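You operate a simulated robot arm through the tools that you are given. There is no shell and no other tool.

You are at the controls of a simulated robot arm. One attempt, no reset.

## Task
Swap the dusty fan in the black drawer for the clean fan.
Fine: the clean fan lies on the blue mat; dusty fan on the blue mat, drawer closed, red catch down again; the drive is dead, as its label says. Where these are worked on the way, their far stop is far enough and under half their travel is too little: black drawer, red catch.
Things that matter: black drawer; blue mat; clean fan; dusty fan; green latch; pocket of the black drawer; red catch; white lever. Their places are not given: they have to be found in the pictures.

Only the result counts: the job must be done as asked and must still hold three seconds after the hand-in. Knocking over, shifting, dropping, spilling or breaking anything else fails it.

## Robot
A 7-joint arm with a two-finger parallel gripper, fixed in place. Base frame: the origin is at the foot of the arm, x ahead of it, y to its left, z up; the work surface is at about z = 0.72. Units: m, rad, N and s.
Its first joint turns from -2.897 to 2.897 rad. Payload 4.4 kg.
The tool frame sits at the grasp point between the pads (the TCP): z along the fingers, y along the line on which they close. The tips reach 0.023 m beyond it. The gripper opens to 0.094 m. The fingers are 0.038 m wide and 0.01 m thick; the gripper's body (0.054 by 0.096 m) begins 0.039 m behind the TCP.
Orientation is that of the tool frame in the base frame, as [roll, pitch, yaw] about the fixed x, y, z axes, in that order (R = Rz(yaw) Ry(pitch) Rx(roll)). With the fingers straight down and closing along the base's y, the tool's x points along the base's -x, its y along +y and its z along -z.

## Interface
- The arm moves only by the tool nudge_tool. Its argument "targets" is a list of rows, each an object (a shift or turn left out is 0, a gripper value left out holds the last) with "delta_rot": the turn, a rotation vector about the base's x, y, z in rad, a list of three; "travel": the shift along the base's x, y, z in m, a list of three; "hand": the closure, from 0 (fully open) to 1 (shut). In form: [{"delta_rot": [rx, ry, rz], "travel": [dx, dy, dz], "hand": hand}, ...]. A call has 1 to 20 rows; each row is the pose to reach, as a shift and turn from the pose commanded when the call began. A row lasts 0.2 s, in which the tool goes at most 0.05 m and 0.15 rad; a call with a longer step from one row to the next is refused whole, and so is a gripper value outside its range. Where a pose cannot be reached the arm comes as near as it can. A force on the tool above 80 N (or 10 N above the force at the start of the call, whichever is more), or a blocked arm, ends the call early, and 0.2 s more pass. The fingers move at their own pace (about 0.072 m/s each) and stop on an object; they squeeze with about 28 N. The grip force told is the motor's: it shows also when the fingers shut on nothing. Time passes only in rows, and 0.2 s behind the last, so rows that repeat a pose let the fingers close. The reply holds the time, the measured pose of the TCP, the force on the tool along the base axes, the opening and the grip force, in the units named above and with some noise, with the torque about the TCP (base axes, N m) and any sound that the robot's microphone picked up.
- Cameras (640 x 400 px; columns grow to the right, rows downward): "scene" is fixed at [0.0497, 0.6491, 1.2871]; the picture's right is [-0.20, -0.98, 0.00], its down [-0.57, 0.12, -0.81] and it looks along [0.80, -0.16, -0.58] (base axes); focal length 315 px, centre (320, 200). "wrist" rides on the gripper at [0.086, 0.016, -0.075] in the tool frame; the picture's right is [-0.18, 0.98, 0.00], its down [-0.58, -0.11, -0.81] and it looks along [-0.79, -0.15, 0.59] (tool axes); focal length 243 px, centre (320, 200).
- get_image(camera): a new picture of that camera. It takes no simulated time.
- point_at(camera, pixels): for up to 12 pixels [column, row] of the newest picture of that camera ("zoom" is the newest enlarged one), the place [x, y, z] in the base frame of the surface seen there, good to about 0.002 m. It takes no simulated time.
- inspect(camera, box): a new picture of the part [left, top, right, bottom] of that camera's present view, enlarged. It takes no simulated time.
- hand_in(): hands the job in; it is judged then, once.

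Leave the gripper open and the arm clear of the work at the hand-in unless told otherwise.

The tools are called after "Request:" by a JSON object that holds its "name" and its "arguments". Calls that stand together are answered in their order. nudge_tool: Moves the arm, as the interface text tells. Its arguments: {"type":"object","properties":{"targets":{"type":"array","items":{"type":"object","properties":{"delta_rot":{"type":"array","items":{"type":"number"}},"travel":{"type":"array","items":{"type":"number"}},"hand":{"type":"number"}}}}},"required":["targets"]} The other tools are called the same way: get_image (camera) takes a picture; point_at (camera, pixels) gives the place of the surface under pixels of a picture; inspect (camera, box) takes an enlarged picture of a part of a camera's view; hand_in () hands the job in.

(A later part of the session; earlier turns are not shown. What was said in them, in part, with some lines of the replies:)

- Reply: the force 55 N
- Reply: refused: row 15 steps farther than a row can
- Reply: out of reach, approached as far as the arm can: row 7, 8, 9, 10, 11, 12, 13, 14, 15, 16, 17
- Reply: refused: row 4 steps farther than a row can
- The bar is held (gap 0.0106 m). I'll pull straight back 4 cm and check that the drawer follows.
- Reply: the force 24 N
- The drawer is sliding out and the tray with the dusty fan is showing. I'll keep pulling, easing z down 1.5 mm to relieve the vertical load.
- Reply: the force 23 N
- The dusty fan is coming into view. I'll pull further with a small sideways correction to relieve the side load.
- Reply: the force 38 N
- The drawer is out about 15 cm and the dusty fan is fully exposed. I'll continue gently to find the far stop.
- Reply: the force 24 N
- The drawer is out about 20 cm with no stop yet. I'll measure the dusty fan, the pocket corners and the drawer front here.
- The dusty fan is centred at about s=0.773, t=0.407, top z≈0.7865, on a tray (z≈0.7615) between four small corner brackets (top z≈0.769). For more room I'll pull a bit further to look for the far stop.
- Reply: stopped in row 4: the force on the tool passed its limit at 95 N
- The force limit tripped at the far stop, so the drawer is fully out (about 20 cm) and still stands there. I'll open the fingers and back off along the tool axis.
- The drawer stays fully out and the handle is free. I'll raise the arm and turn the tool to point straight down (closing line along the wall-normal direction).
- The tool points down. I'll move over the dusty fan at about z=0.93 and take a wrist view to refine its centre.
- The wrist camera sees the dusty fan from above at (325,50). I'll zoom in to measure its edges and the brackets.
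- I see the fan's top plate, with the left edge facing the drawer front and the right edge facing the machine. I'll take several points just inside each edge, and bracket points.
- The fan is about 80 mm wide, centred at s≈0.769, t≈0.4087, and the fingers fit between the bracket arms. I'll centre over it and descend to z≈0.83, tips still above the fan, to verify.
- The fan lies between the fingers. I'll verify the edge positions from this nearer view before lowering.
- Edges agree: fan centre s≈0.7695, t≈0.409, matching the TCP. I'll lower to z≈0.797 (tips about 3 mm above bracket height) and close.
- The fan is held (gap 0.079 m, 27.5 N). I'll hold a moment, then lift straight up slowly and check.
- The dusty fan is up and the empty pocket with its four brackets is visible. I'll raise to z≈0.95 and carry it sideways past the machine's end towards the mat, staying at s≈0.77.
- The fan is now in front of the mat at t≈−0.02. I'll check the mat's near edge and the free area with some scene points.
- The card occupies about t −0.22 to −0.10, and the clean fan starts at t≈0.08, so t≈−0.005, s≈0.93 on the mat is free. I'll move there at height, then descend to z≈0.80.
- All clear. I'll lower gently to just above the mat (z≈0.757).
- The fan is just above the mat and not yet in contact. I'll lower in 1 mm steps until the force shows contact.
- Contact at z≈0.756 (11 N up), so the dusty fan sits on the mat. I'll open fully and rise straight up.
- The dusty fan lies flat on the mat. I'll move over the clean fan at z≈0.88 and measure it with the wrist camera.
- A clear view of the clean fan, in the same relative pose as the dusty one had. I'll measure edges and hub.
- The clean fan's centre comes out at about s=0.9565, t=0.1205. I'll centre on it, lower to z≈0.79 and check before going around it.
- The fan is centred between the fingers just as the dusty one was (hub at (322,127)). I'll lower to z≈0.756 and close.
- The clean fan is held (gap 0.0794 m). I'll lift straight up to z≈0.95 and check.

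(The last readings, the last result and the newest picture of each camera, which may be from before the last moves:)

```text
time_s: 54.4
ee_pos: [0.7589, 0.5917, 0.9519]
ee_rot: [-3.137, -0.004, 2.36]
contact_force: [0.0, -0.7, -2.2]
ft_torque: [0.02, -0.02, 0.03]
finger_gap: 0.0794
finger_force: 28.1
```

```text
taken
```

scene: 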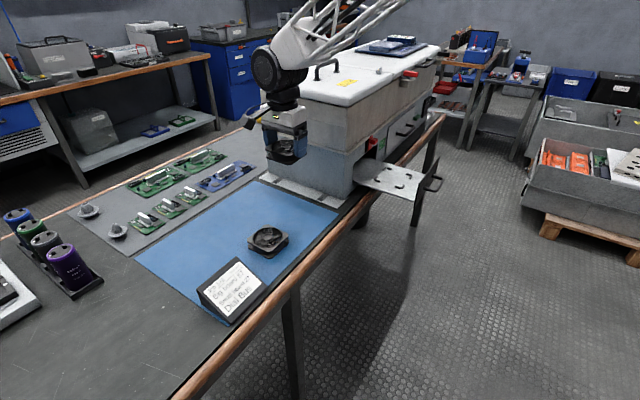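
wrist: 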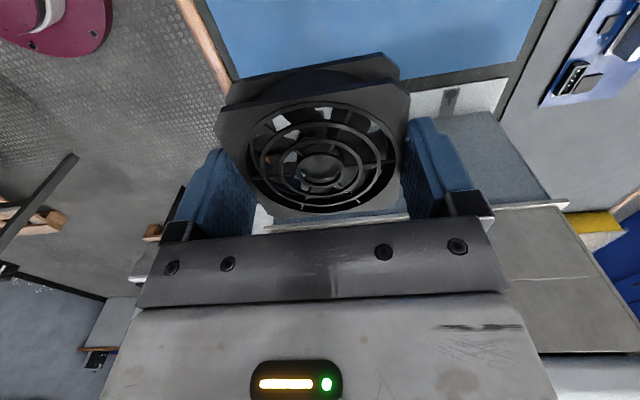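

The clean fan sits in the fingers just as the dusty one did. I'll carry it back to s≈0.77 and then sideways to above the open drawer.

Request:
{"name": "nudge_tool", "arguments": {"targets": [{"travel": [-0.033, -0.033, 0], "hand": 1}, {"travel": [-0.066, -0.066, 0]}, {"travel": [-0.099, -0.099, 0]}, {"travel": [-0.1323, -0.1323, 0]}, {"travel": [-0.1032, -0.1614, 0]}, {"travel": [-0.0741, -0.1905, 0]}, {"travel": [-0.045, -0.2196, 0]}, {"travel": [-0.0159, -0.2487, 0]}, {"travel": [0.0132, -0.2778, 0]}, {"travel": [0.0423, -0.3069, 0]}, {"travel": [0.0714, -0.336, 0]}, {"travel": [0.0714, -0.336, 0]}]}}

Request:
{"name": "get_image", "arguments": {"camera": "wrist"}}

Request:
{"name": "inspect", "arguments": {"camera": "scene", "box": [340, 90, 460, 200]}}

```text
time_s: 57.0
ee_pos: [0.8335, 0.2569, 0.9521]
ee_rot: [-3.14, -0.003, 2.36]
contact_force: [-0.1, 0.2, -1.0]
ft_torque: [-0.01, 0.01, -0.01]
finger_gap: 0.079
finger_force: 27.7
```

```text
taken
```

wrist: 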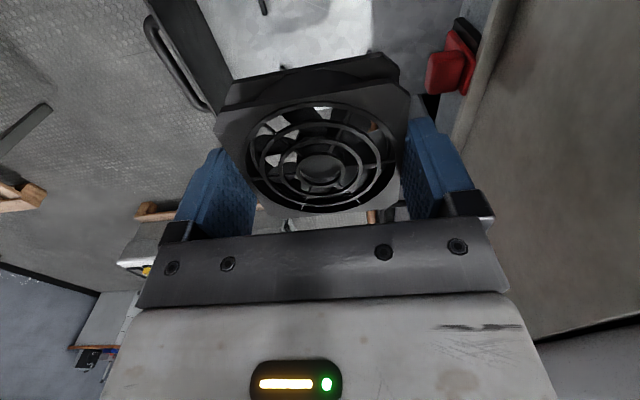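

```text
3.64 times, centred on (400, 145) of scene
```

zoom: 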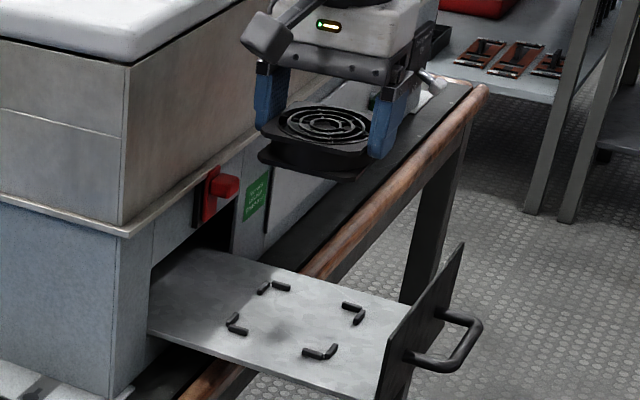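

The clean fan is above the empty pocket. I'll zoom in on the pocket in the scene view to measure its four brackets.

Request:
{"name": "inspect", "arguments": {"camera": "scene", "box": [392, 158, 452, 198]}}

Request:
{"name": "inspect", "arguments": {"camera": "scene", "box": [370, 155, 430, 195]}}

```text
10.00 times, centred on (422, 178) of scene
```

zoom: 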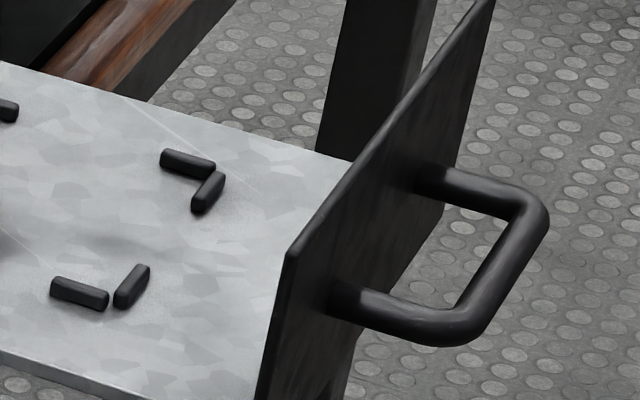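

```text
10.00 times, centred on (400, 175) of scene
```

zoom: 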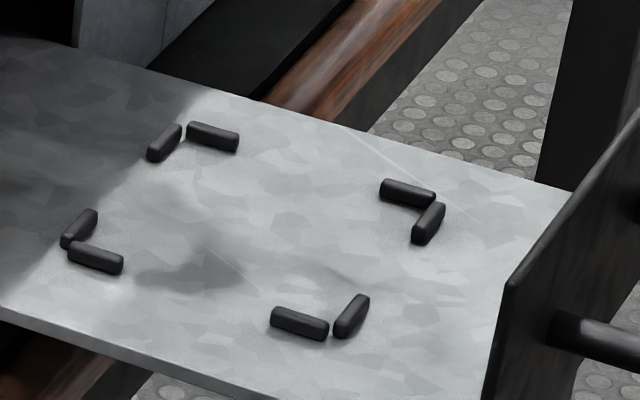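

All eight bracket bars are visible. I'll take the centre of each bar's top.

Request:
{"name": "point_at", "arguments": {"camera": "zoom", "pixels": [[165, 139], [213, 132], [78, 224], [95, 252], [408, 188], [428, 219], [300, 317], [350, 312], [240, 225], [220, 142], [100, 260], [305, 325]]}}

Request:
{"name": "point_at", "arguments": {"camera": "zoom", "pixels": [[172, 132], [159, 146], [200, 127], [228, 137], [86, 215], [70, 234], [82, 247], [108, 257], [394, 184], [422, 192], [435, 208], [420, 231]]}}

Request:
{"name": "point_at", "arguments": {"camera": "zoom", "pixels": [[285, 313], [315, 321], [358, 302], [343, 323], [510, 280], [570, 190], [490, 370], [550, 220], [530, 250], [60, 330], [180, 370], [400, 130]]}}

```text
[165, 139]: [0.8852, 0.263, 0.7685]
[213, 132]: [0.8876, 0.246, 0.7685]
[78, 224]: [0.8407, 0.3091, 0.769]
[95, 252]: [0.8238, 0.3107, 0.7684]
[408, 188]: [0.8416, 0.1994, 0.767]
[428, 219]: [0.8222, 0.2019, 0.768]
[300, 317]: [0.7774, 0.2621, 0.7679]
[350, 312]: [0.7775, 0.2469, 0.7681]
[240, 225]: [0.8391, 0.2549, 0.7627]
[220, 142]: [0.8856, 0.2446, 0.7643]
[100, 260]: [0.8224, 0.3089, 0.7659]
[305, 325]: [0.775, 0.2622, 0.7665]
```

```text
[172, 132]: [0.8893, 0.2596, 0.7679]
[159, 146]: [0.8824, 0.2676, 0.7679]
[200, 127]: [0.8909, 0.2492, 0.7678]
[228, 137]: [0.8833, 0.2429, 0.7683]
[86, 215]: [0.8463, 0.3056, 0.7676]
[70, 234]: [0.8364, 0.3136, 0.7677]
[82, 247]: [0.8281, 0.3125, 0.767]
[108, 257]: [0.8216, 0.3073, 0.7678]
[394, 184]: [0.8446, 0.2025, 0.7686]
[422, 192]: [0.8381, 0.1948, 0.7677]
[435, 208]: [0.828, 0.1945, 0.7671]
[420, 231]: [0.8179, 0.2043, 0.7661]
```

```text
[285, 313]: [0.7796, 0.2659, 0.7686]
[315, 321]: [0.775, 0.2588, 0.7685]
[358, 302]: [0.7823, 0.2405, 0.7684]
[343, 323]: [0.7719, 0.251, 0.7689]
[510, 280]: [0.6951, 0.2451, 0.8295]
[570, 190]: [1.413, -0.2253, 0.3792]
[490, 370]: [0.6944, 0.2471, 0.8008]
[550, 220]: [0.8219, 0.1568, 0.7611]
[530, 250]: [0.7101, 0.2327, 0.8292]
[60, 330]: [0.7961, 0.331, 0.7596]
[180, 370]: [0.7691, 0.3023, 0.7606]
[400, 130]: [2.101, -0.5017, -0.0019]
```

The brackets give the pocket's centre at s≈0.7685, t≈0.409, with about 2.5 mm clearance per side. I'll correct the position and descend to z≈0.82 (fan bottom still above the brackets), then read the pose.

Request:
{"name": "nudge_tool", "arguments": {"targets": [{"travel": [-0.0002, -0.0023, -0.035], "hand": 1}, {"travel": [-0.0002, -0.0023, -0.07]}, {"travel": [-0.0002, -0.0023, -0.105]}, {"travel": [-0.0002, -0.0023, -0.132]}, {"travel": [-0.0002, -0.0023, -0.132]}, {"travel": [-0.0002, -0.0023, -0.132]}]}}

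Request:
{"name": "get_image", "arguments": {"camera": "wrist"}}

Request:
{"name": "inspect", "arguments": {"camera": "scene", "box": [370, 140, 430, 190]}}

```text
time_s: 58.4
ee_pos: [0.8329, 0.2538, 0.82]
ee_rot: [3.141, -0.002, 2.361]
contact_force: [0.4, -0.7, -1.1]
ft_torque: [-0.02, -0.02, 0.01]
finger_gap: 0.0791
finger_force: 28.0
```

```text
taken
```

wrist: 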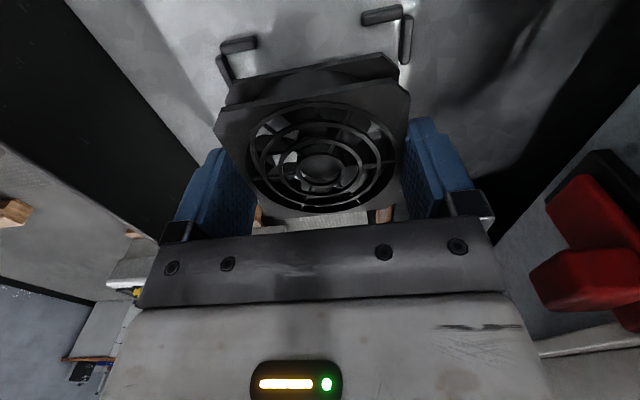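

```text
8.00 times, centred on (400, 165) of scene
```

zoom: 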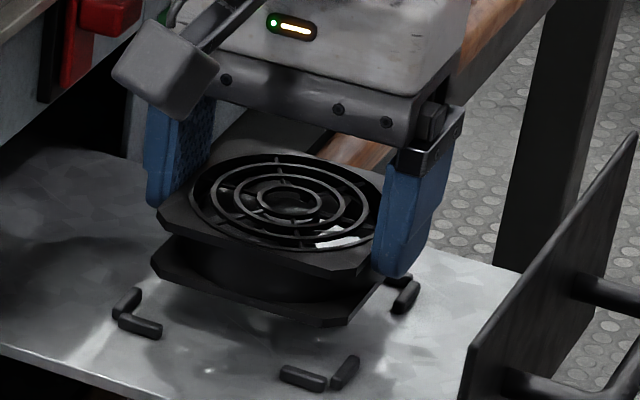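

TCP reads s≈0.7684, t≈0.4095. I'll check the held fan's near edge against the brackets in this zoom.

Request:
{"name": "point_at", "arguments": {"camera": "zoom", "pixels": [[200, 230], [250, 245], [300, 260], [200, 285], [250, 300], [300, 315], [140, 322], [300, 373], [345, 366], [128, 300], [335, 268], [375, 255]]}}

Request:
{"name": "point_at", "arguments": {"camera": "wrist", "pixels": [[240, 86], [300, 75], [370, 61], [238, 45], [382, 14], [225, 68], [405, 40], [235, 105], [390, 88], [320, 165], [260, 82], [340, 66]]}}

```text
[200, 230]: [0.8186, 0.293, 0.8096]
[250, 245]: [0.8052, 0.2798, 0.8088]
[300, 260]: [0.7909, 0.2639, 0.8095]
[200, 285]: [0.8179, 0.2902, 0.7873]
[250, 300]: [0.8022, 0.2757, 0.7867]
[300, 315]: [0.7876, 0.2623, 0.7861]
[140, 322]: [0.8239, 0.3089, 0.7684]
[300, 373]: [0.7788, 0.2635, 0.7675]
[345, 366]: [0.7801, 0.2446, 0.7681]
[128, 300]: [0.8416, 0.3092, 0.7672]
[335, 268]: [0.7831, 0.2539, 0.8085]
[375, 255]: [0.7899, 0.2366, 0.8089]
```

```text
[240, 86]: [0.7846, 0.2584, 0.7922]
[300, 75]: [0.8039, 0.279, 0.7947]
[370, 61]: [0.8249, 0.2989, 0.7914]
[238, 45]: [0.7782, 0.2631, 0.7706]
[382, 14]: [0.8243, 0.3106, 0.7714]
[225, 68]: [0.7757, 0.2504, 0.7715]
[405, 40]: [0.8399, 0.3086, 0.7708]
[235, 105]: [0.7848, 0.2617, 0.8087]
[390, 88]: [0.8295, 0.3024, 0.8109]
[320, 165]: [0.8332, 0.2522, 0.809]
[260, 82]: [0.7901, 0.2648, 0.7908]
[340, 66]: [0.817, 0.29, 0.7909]
```

The held fan's near edge reads t≈0.372 and the near brackets t≈0.364, so it may be about 2 mm too far to +t. I'll zoom in on the wrist view to measure both more precisely.

Request:
{"name": "inspect", "arguments": {"camera": "wrist", "box": [200, 0, 420, 120]}}

```text
2.91 times, centred on (310, 60) of wrist
```

zoom: 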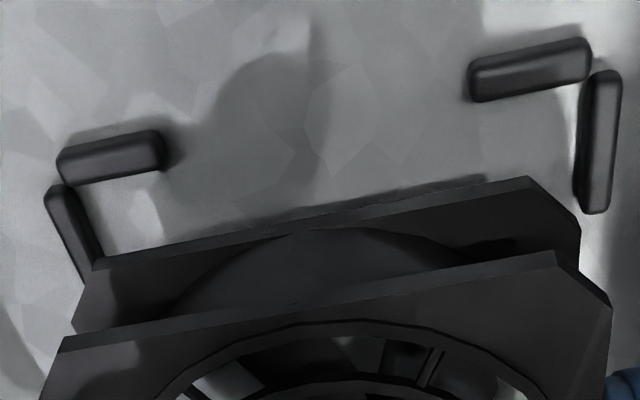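

The bottom plate's near edge is the thin light band from (95,262) to (525,180). I'll sample along and across it, and the corresponding brackets.

Request:
{"name": "point_at", "arguments": {"camera": "zoom", "pixels": [[200, 246], [200, 250], [200, 256], [400, 208], [400, 212], [400, 218], [110, 150], [530, 68], [110, 172], [530, 88], [75, 235], [600, 140]]}}

Request:
{"name": "point_at", "arguments": {"camera": "zoom", "pixels": [[95, 262], [105, 262], [525, 183], [100, 300], [560, 230], [575, 225], [85, 320], [500, 185], [150, 255], [300, 228], [555, 255], [70, 345]]}}

```text
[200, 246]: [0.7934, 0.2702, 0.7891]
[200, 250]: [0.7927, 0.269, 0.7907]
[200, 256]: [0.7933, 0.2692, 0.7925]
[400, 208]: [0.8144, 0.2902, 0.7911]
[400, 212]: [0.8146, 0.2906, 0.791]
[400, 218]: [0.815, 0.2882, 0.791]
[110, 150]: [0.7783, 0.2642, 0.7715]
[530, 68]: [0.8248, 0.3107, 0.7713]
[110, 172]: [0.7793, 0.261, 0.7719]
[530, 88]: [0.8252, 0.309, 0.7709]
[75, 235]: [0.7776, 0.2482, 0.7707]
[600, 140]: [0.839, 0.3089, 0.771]
```

```text
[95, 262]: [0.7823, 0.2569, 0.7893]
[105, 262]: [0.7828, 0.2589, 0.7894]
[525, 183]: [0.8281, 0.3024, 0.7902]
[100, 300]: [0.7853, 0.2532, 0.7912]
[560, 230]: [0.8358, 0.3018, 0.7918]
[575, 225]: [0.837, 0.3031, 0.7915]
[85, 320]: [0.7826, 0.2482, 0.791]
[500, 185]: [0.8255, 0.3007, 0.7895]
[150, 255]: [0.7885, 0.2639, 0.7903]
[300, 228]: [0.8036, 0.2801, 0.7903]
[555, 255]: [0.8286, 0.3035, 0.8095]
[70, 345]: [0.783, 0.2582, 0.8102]
```

The fan's near edge is t≈0.3705 and the brackets' inner face t≈0.366, so a shift of about −1.2 mm in t centres it. I'll apply that and lower slowly until the fan's bottom is just below the bracket tops (z≈0.801), watching the force.

Request:
{"name": "nudge_tool", "arguments": {"targets": [{"travel": [-0.0006, 0.0011, 0], "hand": 1}, {"travel": [-0.0006, 0.0011, -0.006]}, {"travel": [-0.0006, 0.0011, -0.012]}, {"travel": [-0.0006, 0.0011, -0.016]}, {"travel": [-0.0006, 0.0011, -0.019]}, {"travel": [-0.0006, 0.0011, -0.019]}]}}

Request:
{"name": "inspect", "arguments": {"camera": "wrist", "box": [200, 0, 420, 120]}}

Request:
{"name": "inspect", "arguments": {"camera": "scene", "box": [370, 150, 430, 190]}}

```text
time_s: 59.8
ee_pos: [0.8315, 0.255, 0.8012]
ee_rot: [-3.141, -0.003, 2.361]
contact_force: [0.2, 0.5, -1.1]
ft_torque: [0.03, -0.03, 0.02]
finger_gap: 0.0791
finger_force: 28.4
```

```text
2.91 times, centred on (310, 60) of wrist
```

zoom: 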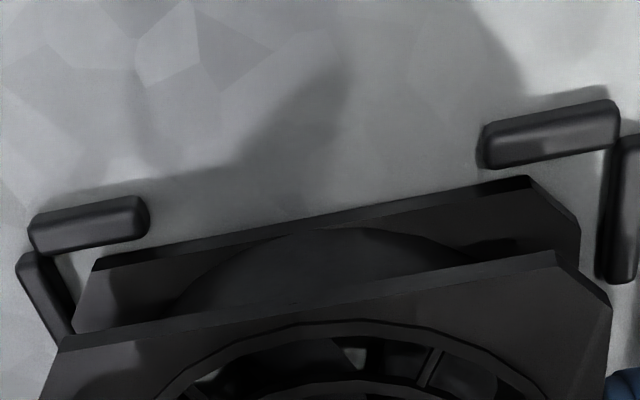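

```text
10.00 times, centred on (400, 170) of scene
```

zoom: 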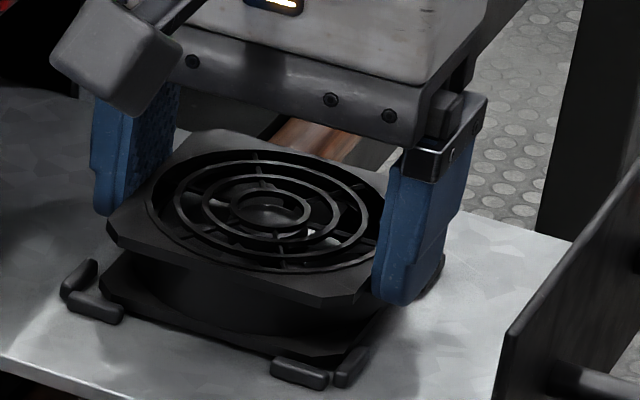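

The fan is entering between the brackets without any contact force. I'll lower on in 1–2 mm steps until it sits on the tray.

Request:
{"name": "nudge_tool", "arguments": {"targets": [{"travel": [0, 0, -0.002], "hand": 1}, {"travel": [0, 0, -0.0035]}, {"travel": [0, 0, -0.0045]}, {"travel": [0, 0, -0.0055]}]}}

Request:
{"name": "inspect", "arguments": {"camera": "scene", "box": [370, 150, 430, 190]}}

```text
time_s: 60.8
ee_pos: [0.8331, 0.2551, 0.798]
ee_rot: [3.141, -0.002, 2.361]
contact_force: [-4.0, 5.7, 24.1]
ft_torque: [0.07, 0.03, -0.04]
finger_gap: 0.0793
finger_force: 28.1
```

```text
10.00 times, centred on (400, 170) of scene
```

zoom: 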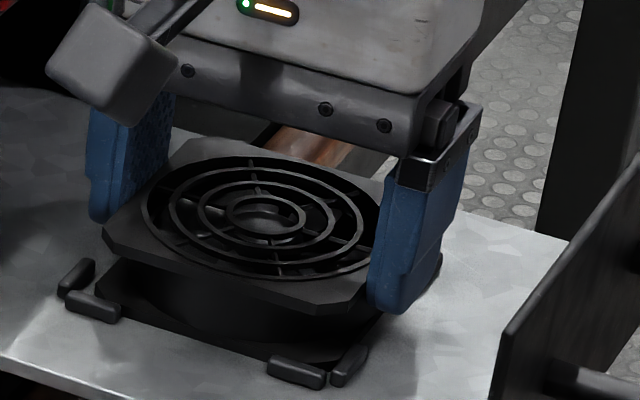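

A 24 N upward force shows the fan has touched down at z≈0.798, well below the 0.8036 it would show if it rested on a bracket. I'll check its flange heights before letting go.

Request:
{"name": "point_at", "arguments": {"camera": "zoom", "pixels": [[130, 245], [200, 275], [300, 303], [110, 300], [200, 337], [260, 352], [95, 303], [297, 367], [180, 380], [320, 300], [350, 285], [240, 215]]}}

Request:
{"name": "inspect", "arguments": {"camera": "wrist", "box": [200, 0, 420, 120]}}

```text
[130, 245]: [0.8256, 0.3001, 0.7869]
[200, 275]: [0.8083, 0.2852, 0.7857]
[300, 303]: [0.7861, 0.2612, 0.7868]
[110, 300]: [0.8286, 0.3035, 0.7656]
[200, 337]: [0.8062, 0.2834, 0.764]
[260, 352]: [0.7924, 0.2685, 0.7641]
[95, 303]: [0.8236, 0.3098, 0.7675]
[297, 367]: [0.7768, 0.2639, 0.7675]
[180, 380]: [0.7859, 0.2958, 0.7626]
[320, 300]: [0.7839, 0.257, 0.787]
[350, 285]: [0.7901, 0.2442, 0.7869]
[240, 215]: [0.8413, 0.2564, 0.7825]
```

```text
2.91 times, centred on (310, 60) of wrist
```

zoom: 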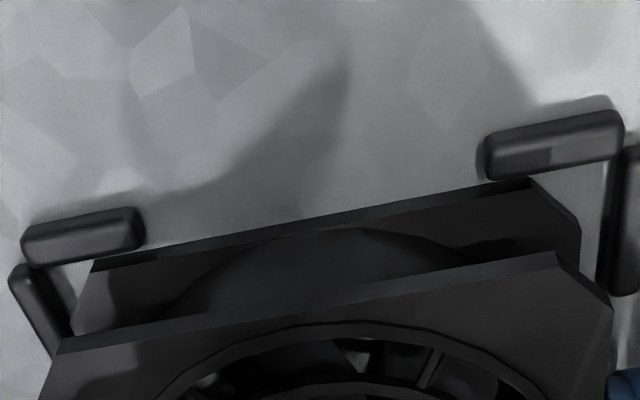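

The fan's top is at z≈0.787, the same as the dusty fan's seat height, so it is seated in the pocket. I'll ease the pressure, open fully and rise straight up.

Request:
{"name": "nudge_tool", "arguments": {"targets": [{"travel": [0, 0, 0.0015], "hand": 1}, {"travel": [0, 0, 0.0015], "hand": 0}, {"travel": [0, 0, 0.0015], "hand": 0}, {"travel": [0, 0, 0.0015], "hand": 0}, {"travel": [0, 0, 0.02], "hand": 0}, {"travel": [0, 0, 0.06]}, {"travel": [0, 0, 0.1]}, {"travel": [0, 0, 0.14]}]}}

Request:
{"name": "inspect", "arguments": {"camera": "scene", "box": [370, 150, 430, 190]}}

Request:
{"name": "get_image", "arguments": {"camera": "wrist"}}

```text
time_s: 62.6
ee_pos: [0.8312, 0.2552, 0.9336]
ee_rot: [-3.135, -0.003, 2.361]
contact_force: [-0.1, -0.2, -1.0]
ft_torque: [0.01, -0.02, 0.01]
finger_gap: 0.094
finger_force: 0.1
```

```text
10.00 times, centred on (400, 170) of scene
```

zoom: 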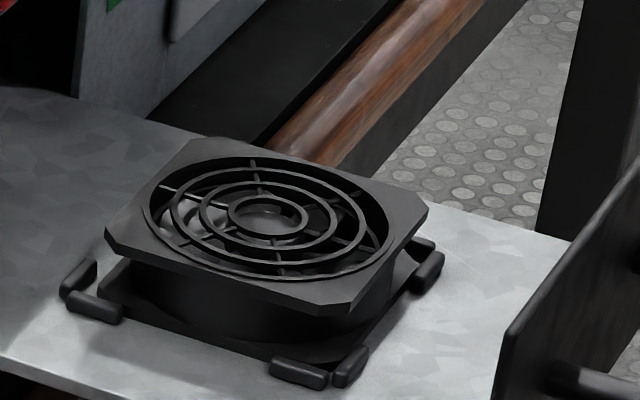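

```text
taken
```

wrist: 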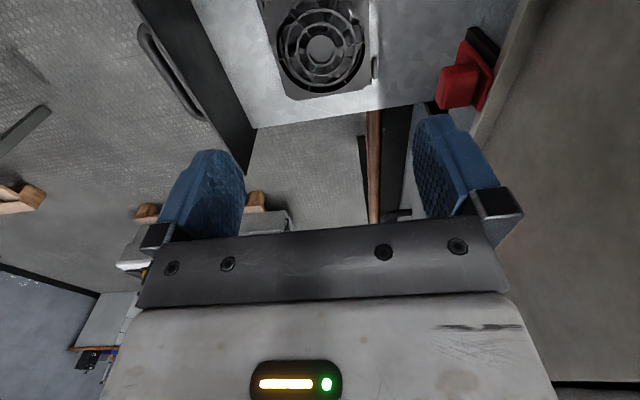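

The clean fan sits squarely between all four brackets. Next I'll retreat to in front of the drawer at height, along the same path as before.

Request:
{"name": "nudge_tool", "arguments": {"targets": [{"travel": [-0.0283, -0.0287, 0.012]}, {"travel": [-0.0566, -0.0574, 0.024]}, {"travel": [-0.0849, -0.0861, 0.036]}, {"travel": [-0.1131, -0.1149, 0.048]}, {"travel": [-0.1414, -0.1436, 0.06]}, {"travel": [-0.1697, -0.1723, 0.072]}, {"travel": [-0.198, -0.201, 0.083]}, {"travel": [-0.198, -0.201, 0.083]}]}}

```text
time_s: 64.4
ee_pos: [0.6328, 0.0544, 1.0172]
ee_rot: [-3.14, -0.004, 2.361]
contact_force: [0.1, 0.2, -0.5]
ft_torque: [0.01, 0.0, -0.01]
finger_gap: 0.094
finger_force: 0.0
```

Now I'll tilt the tool forward again (the reverse of the earlier turn), so it points at the drawer about 19° downward with the fingers closing vertically.

Request:
{"name": "nudge_tool", "arguments": {"targets": [{"delta_rot": [0.0967, -0.0967, 0], "hand": 0.5}, {"delta_rot": [0.1934, -0.1934, 0]}, {"delta_rot": [0.29, -0.29, 0]}, {"delta_rot": [0.3868, -0.3868, 0]}, {"delta_rot": [0.4835, -0.4835, 0]}, {"delta_rot": [0.58, -0.58, 0]}, {"delta_rot": [0.677, -0.677, 0]}, {"delta_rot": [0.7736, -0.7736, 0]}, {"delta_rot": [0.8703, -0.8703, 0]}, {"delta_rot": [0.8703, -0.8703, 0], "travel": [0, 0, -0.04]}, {"delta_rot": [0.8703, -0.8703, 0], "travel": [0, 0, -0.08]}, {"delta_rot": [0.8703, -0.8703, 0], "travel": [0, 0, -0.12]}, {"delta_rot": [0.8703, -0.8703, 0], "travel": [0, 0, -0.16]}]}}

Request:
{"name": "inspect", "arguments": {"camera": "scene", "box": [360, 120, 520, 220]}}

Request:
{"name": "get_image", "arguments": {"camera": "wrist"}}

```text
time_s: 67.2
ee_pos: [0.6348, 0.0536, 0.8577]
ee_rot: [1.911, 0.004, 2.36]
contact_force: [-0.9, -0.7, 0.5]
ft_torque: [-0.01, 0.04, -0.02]
finger_gap: 0.047
finger_force: 0.0
```

```text
4.00 times, centred on (440, 170) of scene
```

zoom: 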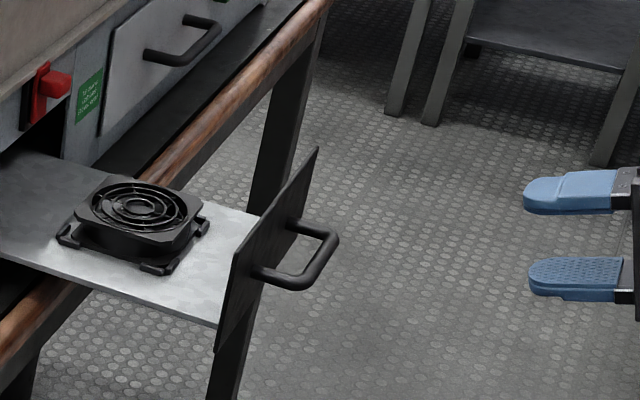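

```text
taken
```

wrist: 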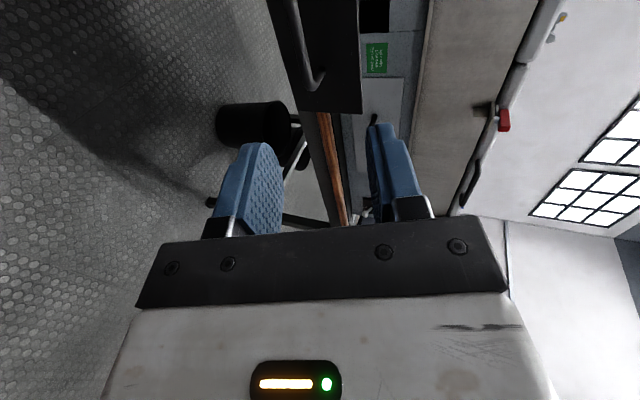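

Orientation is back as for the first grasp. I'll measure the handle bar in its present position from the scene zoom.

Request:
{"name": "point_at", "arguments": {"camera": "zoom", "pixels": [[300, 280], [315, 262], [330, 245], [295, 284], [328, 238], [318, 268], [260, 272], [295, 226], [255, 230], [218, 345], [230, 260], [315, 155]]}}

```text
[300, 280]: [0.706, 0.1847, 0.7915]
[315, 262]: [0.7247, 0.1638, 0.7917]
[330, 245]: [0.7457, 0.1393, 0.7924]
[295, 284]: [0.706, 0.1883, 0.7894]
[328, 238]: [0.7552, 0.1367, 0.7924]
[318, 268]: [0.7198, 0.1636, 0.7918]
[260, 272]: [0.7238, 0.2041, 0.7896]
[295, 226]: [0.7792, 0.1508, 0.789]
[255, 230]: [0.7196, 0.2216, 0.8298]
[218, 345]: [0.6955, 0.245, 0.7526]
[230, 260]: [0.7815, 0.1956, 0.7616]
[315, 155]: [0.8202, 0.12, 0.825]
```

The bar is at s≈0.628, z≈0.789. I'll descend in front of it, advance with the fingers 4.5 cm apart, and close on it.

Request:
{"name": "nudge_tool", "arguments": {"targets": [{"travel": [0.013, 0.0143, -0.025], "hand": 0.5}, {"travel": [0.026, 0.0286, -0.05]}, {"travel": [0.0394, 0.0429, -0.068]}, {"travel": [0.0539, 0.0574, -0.068]}, {"travel": [0.0684, 0.0719, -0.068]}, {"travel": [0.0829, 0.0864, -0.068]}, {"travel": [0.0974, 0.1009, -0.068]}, {"travel": [0.0974, 0.1009, -0.068]}]}}

Request:
{"name": "inspect", "arguments": {"camera": "scene", "box": [360, 120, 520, 220]}}

Request:
{"name": "get_image", "arguments": {"camera": "wrist"}}

```text
time_s: 69.0
ee_pos: [0.7321, 0.1545, 0.7891]
ee_rot: [1.911, 0.002, 2.362]
contact_force: [0.8, -0.7, 0.6]
ft_torque: [0.0, -0.01, -0.01]
finger_gap: 0.0473
finger_force: 0.0
```

```text
4.00 times, centred on (440, 170) of scene
```

zoom: 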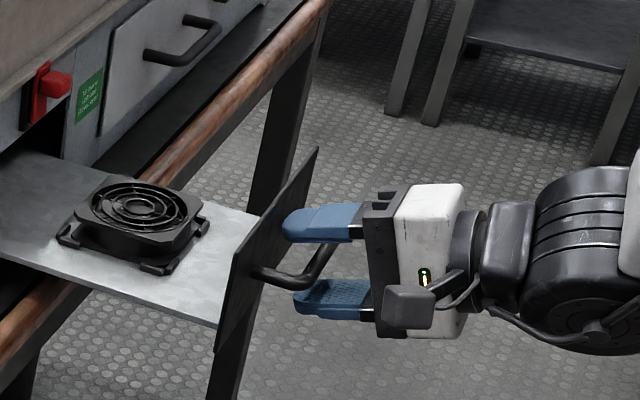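

```text
taken
```

wrist: 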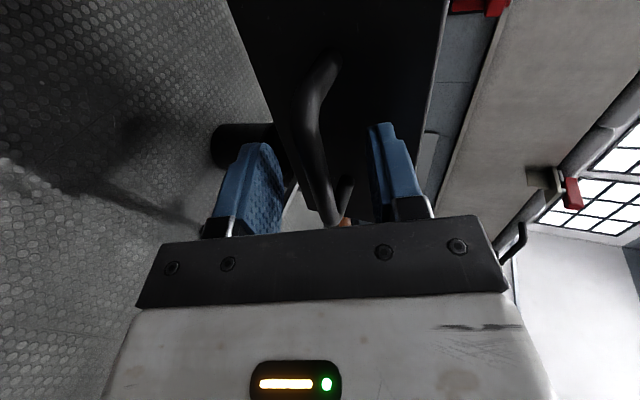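

The bar lies between the fingers. I'll close on it.

Request:
{"name": "nudge_tool", "arguments": {"targets": [{"hand": 1}, {"hand": 1}, {"hand": 1}, {"hand": 1}]}}

```text
time_s: 70.0
ee_pos: [0.731, 0.1561, 0.791]
ee_rot: [1.911, 0.003, 2.362]
contact_force: [-0.1, 0.6, 0.9]
ft_torque: [1.21, 1.12, -0.66]
finger_gap: 0.0107
finger_force: 44.9
```

Gripped. I'll push the drawer in slowly, first 8 cm.

Request:
{"name": "nudge_tool", "arguments": {"targets": [{"travel": [0.006, 0.006, 0], "hand": 1}, {"travel": [0.013, 0.013, 0]}, {"travel": [0.021, 0.021, 0]}, {"travel": [0.029, 0.029, 0]}, {"travel": [0.037, 0.037, 0]}, {"travel": [0.045, 0.045, 0]}, {"travel": [0.053, 0.053, 0]}, {"travel": [0.057, 0.057, 0]}]}}

Request:
{"name": "inspect", "arguments": {"camera": "scene", "box": [350, 110, 470, 200]}}

```text
time_s: 71.8
ee_pos: [0.7889, 0.2112, 0.7899]
ee_rot: [1.911, 0.002, 2.362]
contact_force: [-13.1, 10.7, 1.6]
ft_torque: [1.15, 1.16, -0.5]
finger_gap: 0.0107
finger_force: 44.7
```

```text
4.44 times, centred on (410, 155) of scene
```

zoom: 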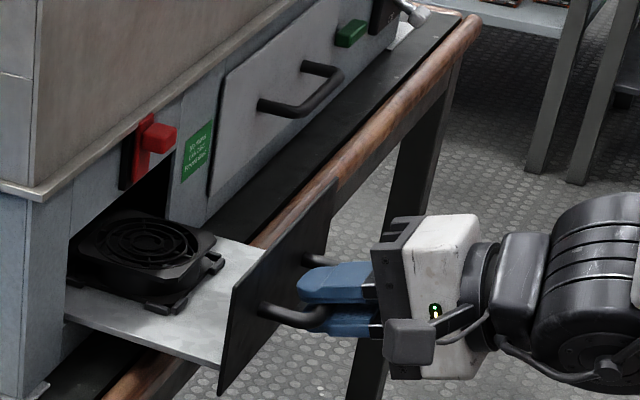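

The drawer slides in smoothly with the fan in place. I'll push another 9 cm.

Request:
{"name": "nudge_tool", "arguments": {"targets": [{"travel": [0.0075, 0.008, 0], "hand": 1}, {"travel": [0.0155, 0.016, 0]}, {"travel": [0.0235, 0.024, 0]}, {"travel": [0.0315, 0.032, 0]}, {"travel": [0.0395, 0.04, 0]}, {"travel": [0.0475, 0.048, 0]}, {"travel": [0.0555, 0.056, 0]}, {"travel": [0.0635, 0.064, 0]}]}}

Request:
{"name": "inspect", "arguments": {"camera": "scene", "box": [350, 110, 470, 200]}}

```text
time_s: 73.6
ee_pos: [0.8526, 0.2756, 0.7905]
ee_rot: [1.912, 0.003, 2.36]
contact_force: [-1.6, -0.9, -4.0]
ft_torque: [1.24, 1.15, -0.16]
finger_gap: 0.0109
finger_force: 44.8
```

```text
4.44 times, centred on (410, 155) of scene
```

zoom: 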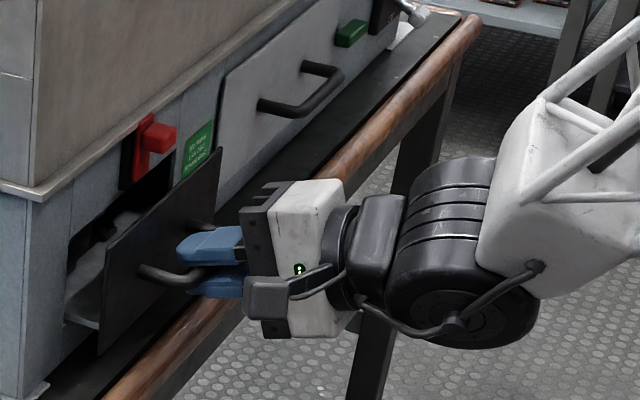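

About 3 cm remain. I'll push in small steps until the closing stop is felt.

Request:
{"name": "nudge_tool", "arguments": {"targets": [{"travel": [0.005, 0.005, 0], "hand": 1}, {"travel": [0.01, 0.01, 0]}, {"travel": [0.015, 0.015, 0]}, {"travel": [0.0185, 0.0185, 0]}, {"travel": [0.0205, 0.0205, 0]}, {"travel": [0.0225, 0.0225, 0]}]}}

Request:
{"name": "inspect", "arguments": {"camera": "scene", "box": [350, 110, 430, 170]}}

```text
time_s: 75.0
ee_pos: [0.874, 0.2972, 0.7906]
ee_rot: [1.912, 0.001, 2.36]
contact_force: [-29.2, -21.3, 7.8]
ft_torque: [1.17, 1.12, -0.62]
finger_gap: 0.0105
finger_force: 44.9
```

```text
6.67 times, centred on (390, 140) of scene
```

zoom: 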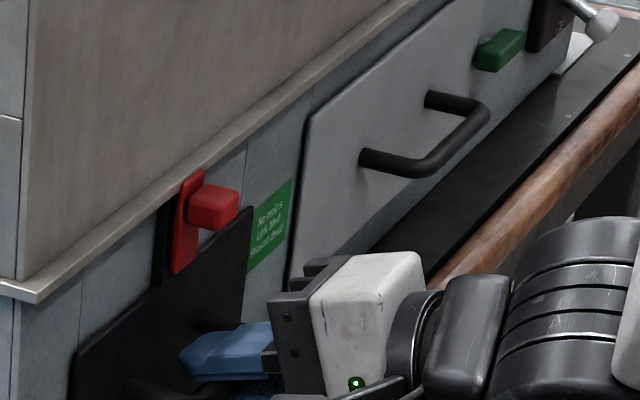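

The push force rose to 36 N at s≈0.828, so the drawer is at its closed stop. I'll ease off, open the fingers and back away, then check.

Request:
{"name": "nudge_tool", "arguments": {"targets": [{"travel": [0, 0, 0], "hand": 1}, {"travel": [0, 0, 0], "hand": 0.55}, {"travel": [0, 0, 0], "hand": 0.55}, {"travel": [0, 0, 0], "hand": 0.55}, {"travel": [-0.02, -0.02, 0], "hand": 0.55}, {"travel": [-0.05, -0.05, 0]}, {"travel": [-0.08, -0.08, 0]}, {"travel": [-0.11, -0.11, 0.01]}]}}

Request:
{"name": "inspect", "arguments": {"camera": "scene", "box": [350, 110, 430, 190]}}

Request:
{"name": "get_image", "arguments": {"camera": "wrist"}}

```text
time_s: 76.8
ee_pos: [0.7643, 0.1883, 0.7991]
ee_rot: [1.91, 0.002, 2.361]
contact_force: [0.6, 0.2, 0.0]
ft_torque: [0.02, 0.04, 0.03]
finger_gap: 0.0425
finger_force: 0.0
```

```text
5.00 times, centred on (390, 150) of scene
```

zoom: 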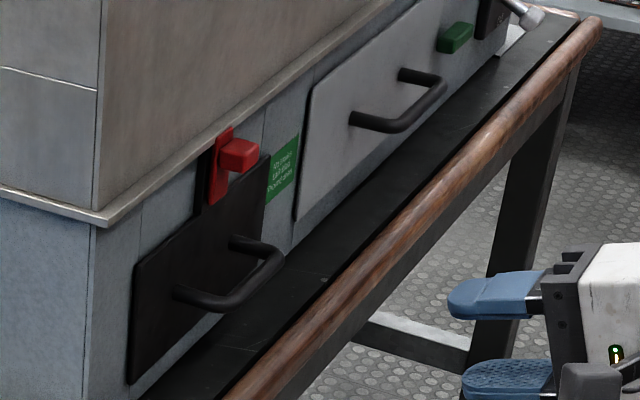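

```text
taken
```

wrist: 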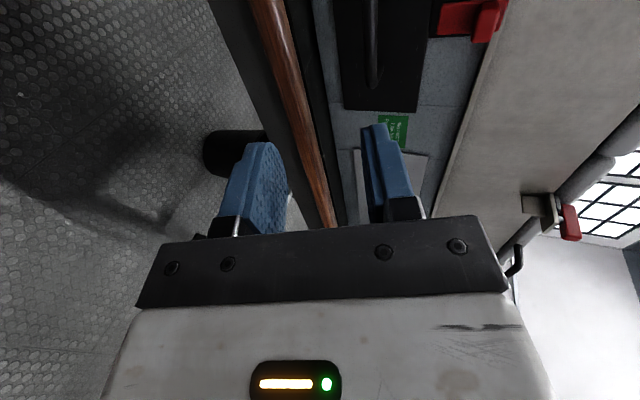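

The drawer front is flush again and the catch is still up. I'll measure the drawer face and the raised knob from this zoom to plan pushing the catch down.

Request:
{"name": "point_at", "arguments": {"camera": "zoom", "pixels": [[140, 265], [262, 170], [160, 340], [235, 165], [250, 155], [225, 150], [240, 142], [230, 160], [215, 195], [228, 130], [240, 168], [222, 165]]}}

Request:
{"name": "point_at", "arguments": {"camera": "wrist", "pixels": [[455, 18], [485, 10], [480, 30], [485, 38], [500, 20], [370, 40], [374, 60], [400, 90], [350, 100], [440, 18], [495, 8], [505, 5]]}}

```text
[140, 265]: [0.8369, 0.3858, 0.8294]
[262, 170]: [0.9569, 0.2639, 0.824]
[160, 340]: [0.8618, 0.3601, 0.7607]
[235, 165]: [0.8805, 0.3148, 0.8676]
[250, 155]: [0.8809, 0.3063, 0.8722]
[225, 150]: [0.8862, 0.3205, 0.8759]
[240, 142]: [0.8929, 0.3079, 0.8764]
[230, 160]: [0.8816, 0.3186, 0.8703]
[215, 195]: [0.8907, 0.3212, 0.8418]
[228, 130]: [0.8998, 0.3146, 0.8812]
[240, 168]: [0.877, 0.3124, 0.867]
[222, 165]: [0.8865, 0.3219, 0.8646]
```

```text
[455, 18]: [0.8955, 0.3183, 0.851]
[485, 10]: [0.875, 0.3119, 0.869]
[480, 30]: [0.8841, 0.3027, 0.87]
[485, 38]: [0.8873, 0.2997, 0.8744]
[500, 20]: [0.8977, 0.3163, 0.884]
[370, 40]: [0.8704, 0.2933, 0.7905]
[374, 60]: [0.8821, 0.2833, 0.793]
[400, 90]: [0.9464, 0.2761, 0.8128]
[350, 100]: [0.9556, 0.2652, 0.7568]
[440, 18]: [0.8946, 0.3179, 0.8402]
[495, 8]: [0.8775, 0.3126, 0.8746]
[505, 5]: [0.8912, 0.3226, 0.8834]
```

The drawer face is back at s≈0.864 (as at the start). The raised knob spans about z 0.865–0.879 at t≈0.409. I'll raise to z≈0.879 in front of it with the fingers 3 cm apart, above and below the knob, stopping short at s≈0.76.

Request:
{"name": "nudge_tool", "arguments": {"targets": [{"travel": [0, 0, 0.04], "hand": 0.68}, {"travel": [0, 0, 0.08]}, {"travel": [0.0208, 0.02, 0.08]}, {"travel": [0.0415, 0.04, 0.08]}, {"travel": [0.0623, 0.0599, 0.08]}, {"travel": [0.0623, 0.0599, 0.08]}]}}

Request:
{"name": "inspect", "arguments": {"camera": "scene", "box": [350, 110, 430, 170]}}

Request:
{"name": "get_image", "arguments": {"camera": "wrist"}}

```text
time_s: 78.2
ee_pos: [0.8276, 0.2486, 0.8807]
ee_rot: [1.911, 0.004, 2.361]
contact_force: [0.3, 0.4, -0.6]
ft_torque: [0.0, 0.0, 0.01]
finger_gap: 0.0301
finger_force: 0.1
```

```text
6.67 times, centred on (390, 140) of scene
```

zoom: 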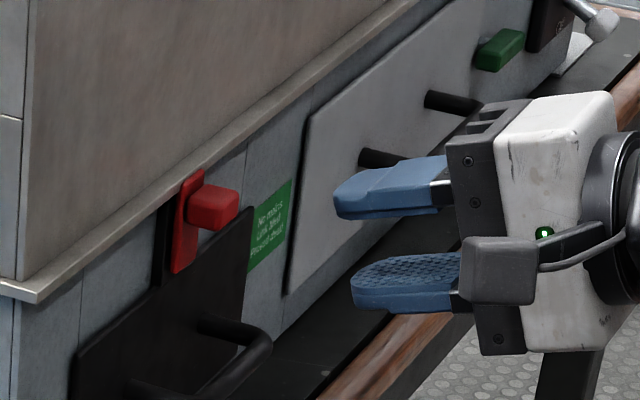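

```text
taken
```

wrist: 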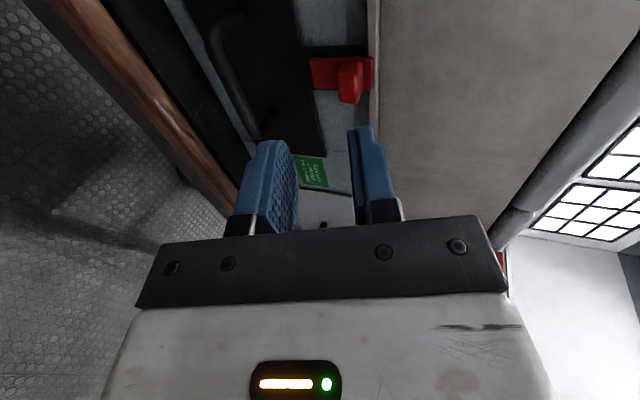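

The knob (wrist (350,80)) lines up between the two fingers. I'll advance 5 cm, to just in front of the knob, and check in both views.

Request:
{"name": "nudge_tool", "arguments": {"targets": [{"travel": [0.012, 0.012, 0], "hand": 0.68}, {"travel": [0.024, 0.024, 0]}, {"travel": [0.0354, 0.0354, 0]}, {"travel": [0.0354, 0.0354, 0]}]}}

Request:
{"name": "inspect", "arguments": {"camera": "scene", "box": [350, 110, 430, 170]}}

Request:
{"name": "get_image", "arguments": {"camera": "wrist"}}

```text
time_s: 79.2
ee_pos: [0.8626, 0.283, 0.8788]
ee_rot: [1.913, 0.005, 2.361]
contact_force: [-0.1, -0.6, -0.3]
ft_torque: [-0.01, 0.04, -0.02]
finger_gap: 0.0301
finger_force: 0.1
```

```text
6.67 times, centred on (390, 140) of scene
```

zoom: 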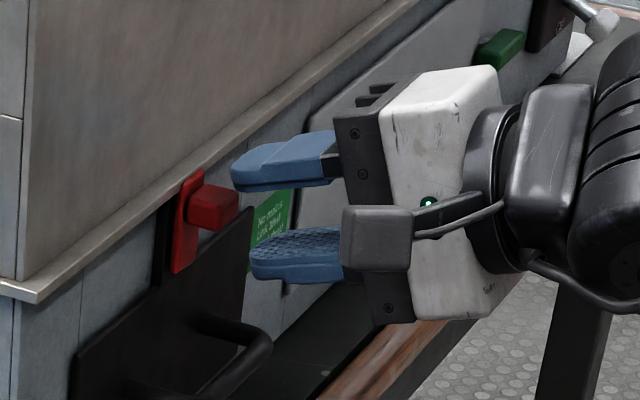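

```text
taken
```

wrist: 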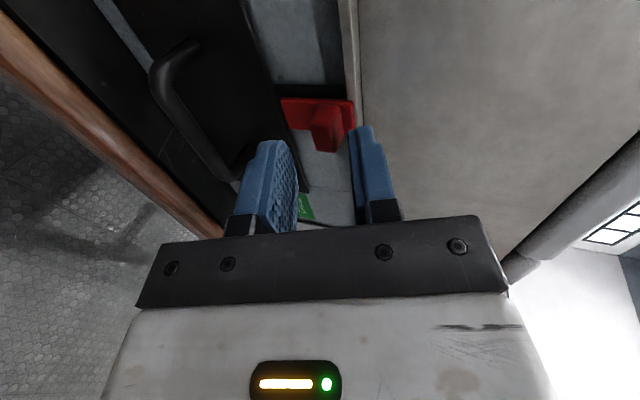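

The knob fits between the fingers. I'll advance the last 1.7 cm, 1 mm higher, and watch for contact.

Request:
{"name": "nudge_tool", "arguments": {"targets": [{"travel": [0.004, 0.004, 0.001], "hand": 0.68}, {"travel": [0.008, 0.008, 0.001]}, {"travel": [0.0122, 0.0122, 0.001]}, {"travel": [0.0122, 0.0122, 0.001]}]}}

Request:
{"name": "inspect", "arguments": {"camera": "scene", "box": [350, 110, 430, 170]}}

Request:
{"name": "get_image", "arguments": {"camera": "wrist"}}

```text
time_s: 80.2
ee_pos: [0.8745, 0.295, 0.8803]
ee_rot: [1.912, 0.004, 2.362]
contact_force: [-0.9, -0.1, 0.3]
ft_torque: [0.01, -0.03, -0.01]
finger_gap: 0.03
finger_force: 0.1
```

```text
6.67 times, centred on (390, 140) of scene
```

zoom: 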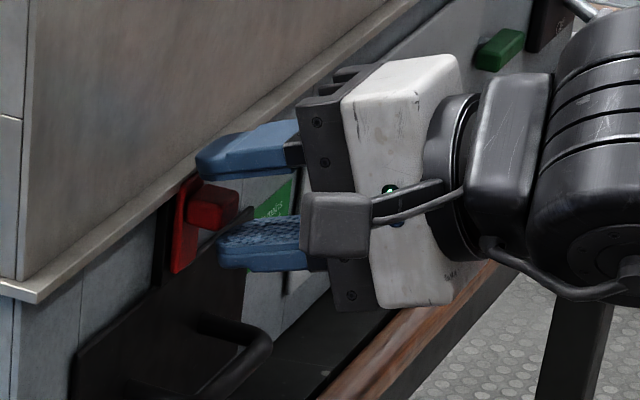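

```text
taken
```

wrist: 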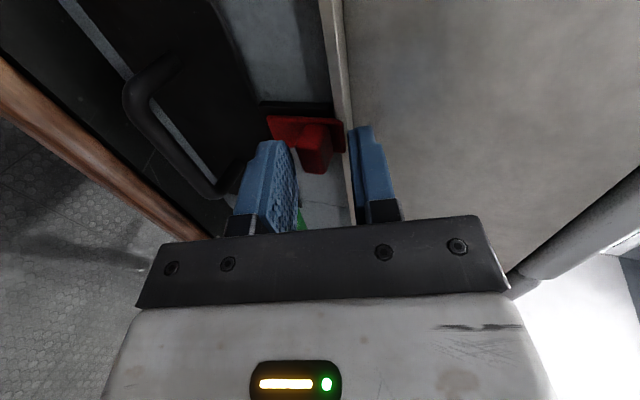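

The upper finger sits over the knob without touching. I'll press straight down in small steps.

Request:
{"name": "nudge_tool", "arguments": {"targets": [{"travel": [0, 0, -0.004], "hand": 0.68}, {"travel": [0, 0, -0.008]}, {"travel": [0, 0, -0.012]}, {"travel": [0, 0, -0.016]}]}}

Request:
{"name": "inspect", "arguments": {"camera": "scene", "box": [350, 110, 430, 170]}}

```text
time_s: 81.2
ee_pos: [0.8737, 0.2959, 0.865]
ee_rot: [1.912, 0.004, 2.361]
contact_force: [0.8, -0.4, 0.0]
ft_torque: [0.03, -0.03, 0.03]
finger_gap: 0.0303
finger_force: 0.4
```

```text
6.67 times, centred on (390, 140) of scene
```

zoom: 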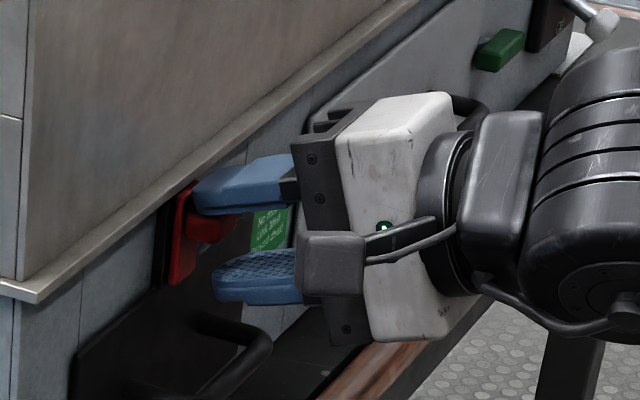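

The catch is coming down (its lower edge moved from row 272 to 285 in the zoom). I'll continue to the lower stop.

Request:
{"name": "nudge_tool", "arguments": {"targets": [{"travel": [0, 0, -0.004], "hand": 0.68}, {"travel": [0, 0, -0.008]}, {"travel": [0, 0, -0.011]}, {"travel": [0, 0, -0.014]}]}}

Request:
{"name": "inspect", "arguments": {"camera": "scene", "box": [350, 110, 430, 170]}}

```text
time_s: 82.2
ee_pos: [0.8738, 0.296, 0.8536]
ee_rot: [1.912, 0.004, 2.364]
contact_force: [-1.1, -0.7, 6.9]
ft_torque: [0.21, -0.08, 0.09]
finger_gap: 0.0325
finger_force: 2.6
```

```text
6.67 times, centred on (390, 140) of scene
```

zoom: 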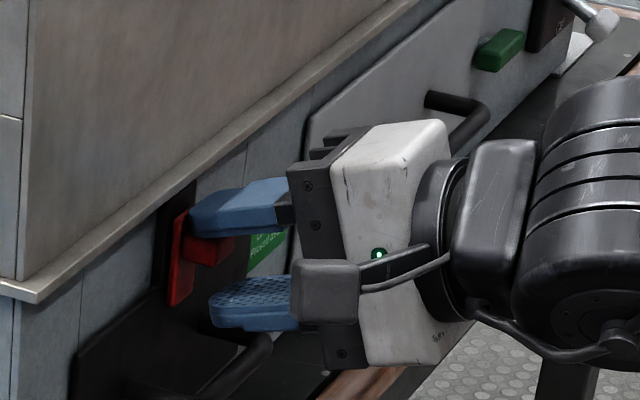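

Force is rising (6.9 N) and the upper finger is being pushed open slightly, so the catch is at its lower stop. I'll press 2 mm more to be sure, then lift clear and look.

Request:
{"name": "nudge_tool", "arguments": {"targets": [{"travel": [0, 0, -0.002], "hand": 0.68}, {"travel": [0, 0, -0.002]}]}}

Request:
{"name": "inspect", "arguments": {"camera": "scene", "box": [350, 110, 430, 170]}}

```text
time_s: 82.8
ee_pos: [0.8751, 0.2951, 0.8505]
ee_rot: [1.91, 0.003, 2.361]
contact_force: [-2.2, -6.6, 17.0]
ft_torque: [0.5, -0.23, 0.13]
finger_gap: 0.0363
finger_force: 6.9
```

```text
6.67 times, centred on (390, 140) of scene
```

zoom: 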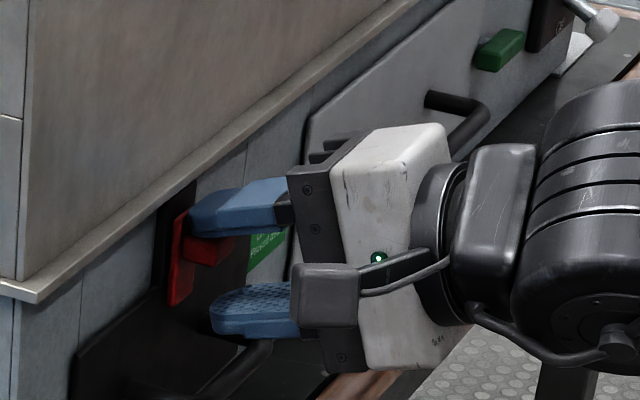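

The catch does not move further: it is fully down. I'll rise 8 mm to free the upper finger, then withdraw straight back.

Request:
{"name": "nudge_tool", "arguments": {"targets": [{"travel": [0, 0, 0.004], "hand": 0.68}, {"travel": [0, 0, 0.009]}, {"travel": [-0.01, -0.01, 0.009]}, {"travel": [-0.03, -0.03, 0.009]}, {"travel": [-0.06, -0.06, 0.009]}, {"travel": [-0.09, -0.09, 0.01]}, {"travel": [-0.12, -0.12, 0.02]}]}}

Request:
{"name": "inspect", "arguments": {"camera": "scene", "box": [360, 130, 410, 180]}}

Request:
{"name": "get_image", "arguments": {"camera": "wrist"}}

```text
time_s: 84.4
ee_pos: [0.7539, 0.175, 0.8696]
ee_rot: [1.912, 0.003, 2.36]
contact_force: [-0.3, 0.5, -0.1]
ft_torque: [0.03, -0.02, -0.02]
finger_gap: 0.0299
finger_force: 0.0
```

```text
8.00 times, centred on (385, 155) of scene
```

zoom: 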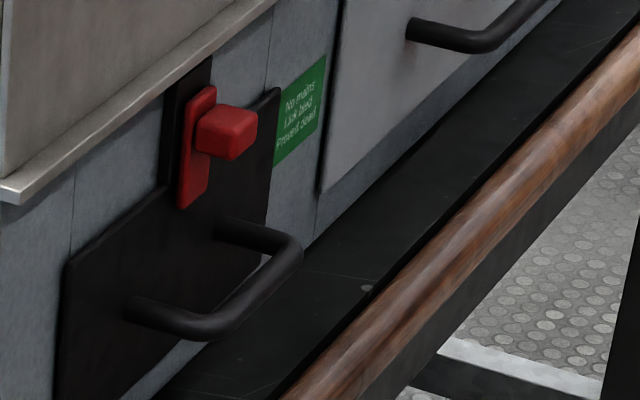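

```text
taken
```

wrist: 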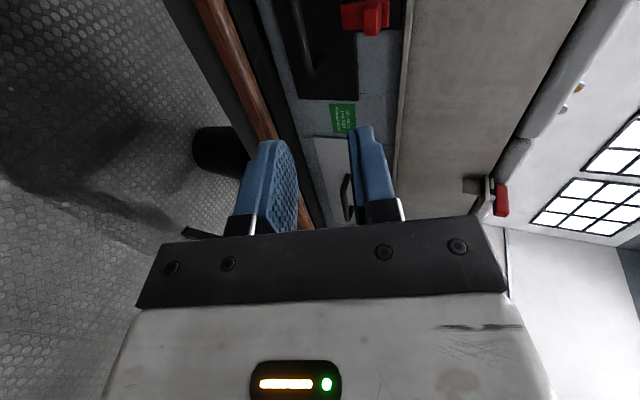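

This zoom matches the starting picture: drawer closed and catch down over its top edge. I'll open the gripper, retreat up and away, and then review the whole scene.

Request:
{"name": "nudge_tool", "arguments": {"targets": [{"travel": [-0.025, -0.025, 0.02], "hand": 0}, {"travel": [-0.05, -0.05, 0.05]}, {"travel": [-0.075, -0.075, 0.08]}, {"travel": [-0.1, -0.1, 0.11]}, {"travel": [-0.11, -0.11, 0.15]}, {"travel": [-0.11, -0.11, 0.15]}]}}

Request:
{"name": "get_image", "arguments": {"camera": "scene"}}

Request:
{"name": "inspect", "arguments": {"camera": "scene", "box": [120, 150, 360, 330]}}

Request:
{"name": "inspect", "arguments": {"camera": "scene", "box": [250, 30, 450, 210]}}

```text
time_s: 85.8
ee_pos: [0.645, 0.0643, 1.0199]
ee_rot: [1.912, 0.004, 2.362]
contact_force: [-0.9, 1.0, -0.9]
ft_torque: [-0.01, -0.02, 0.02]
finger_gap: 0.0941
finger_force: 0.1
```

```text
taken
```

scene: 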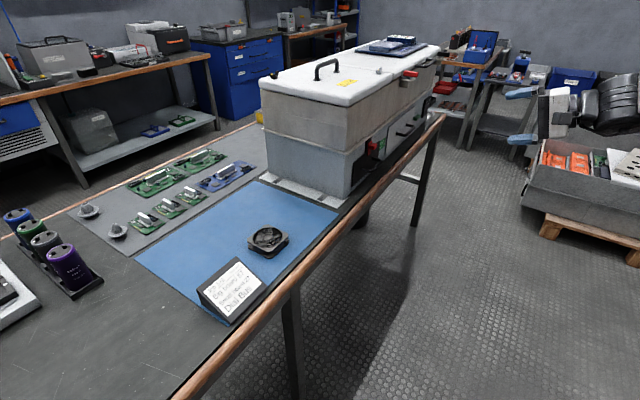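

```text
2.22 times, centred on (240, 240) of scene
```

zoom: 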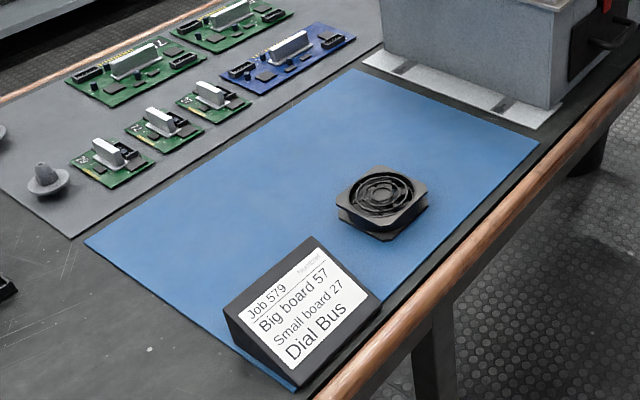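

```text
2.22 times, centred on (350, 120) of scene
```

zoom: 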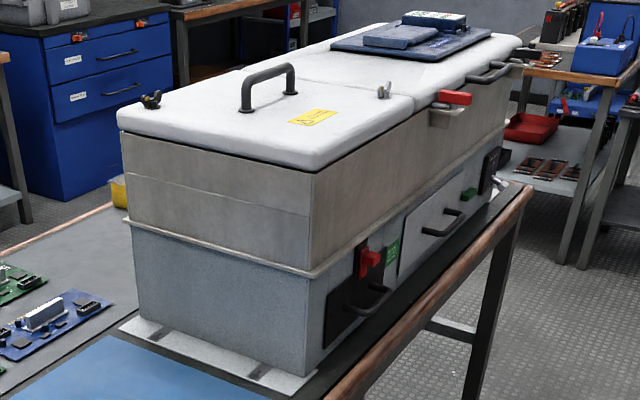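

Everything is as asked: the dusty fan lies on the blue mat, the clean fan is in the pocket, the drawer is closed and the red catch is down. The lever, the latch and the other items are unchanged. The gripper is open and the arm is clear, so I'm handing in.

Request:
{"name": "hand_in", "arguments": {}}

```text
The job is handed in.
```

I swapped the fans and handed the job in. The clean fan now sits in the pocket of the black drawer, and the dusty fan lies flat on the blue mat. The hand-in gave no verdict, so these results come from the last pictures and force readings.

- **Drawer:** It is closed; its front is back at its starting position, and I felt the stop when pushing it in.
- **Red catch:** It is fully down again, where it was at the start.
- **Drive:** The label reads "No mains / Link bled / Proved dead", so I left the white lever and the green latch untouched.
- **Surroundings:** Nothing else looks moved in the final pictures. The gripper is open and the arm is clear of the work.

One move went wrong on the way. A roll of the hand was out of reach, and the arm swung up to about 1.14 m, above the front of the machine. The pictures taken right after showed nothing disturbed, and I reached the drawer handle by rolling the hand the other way.
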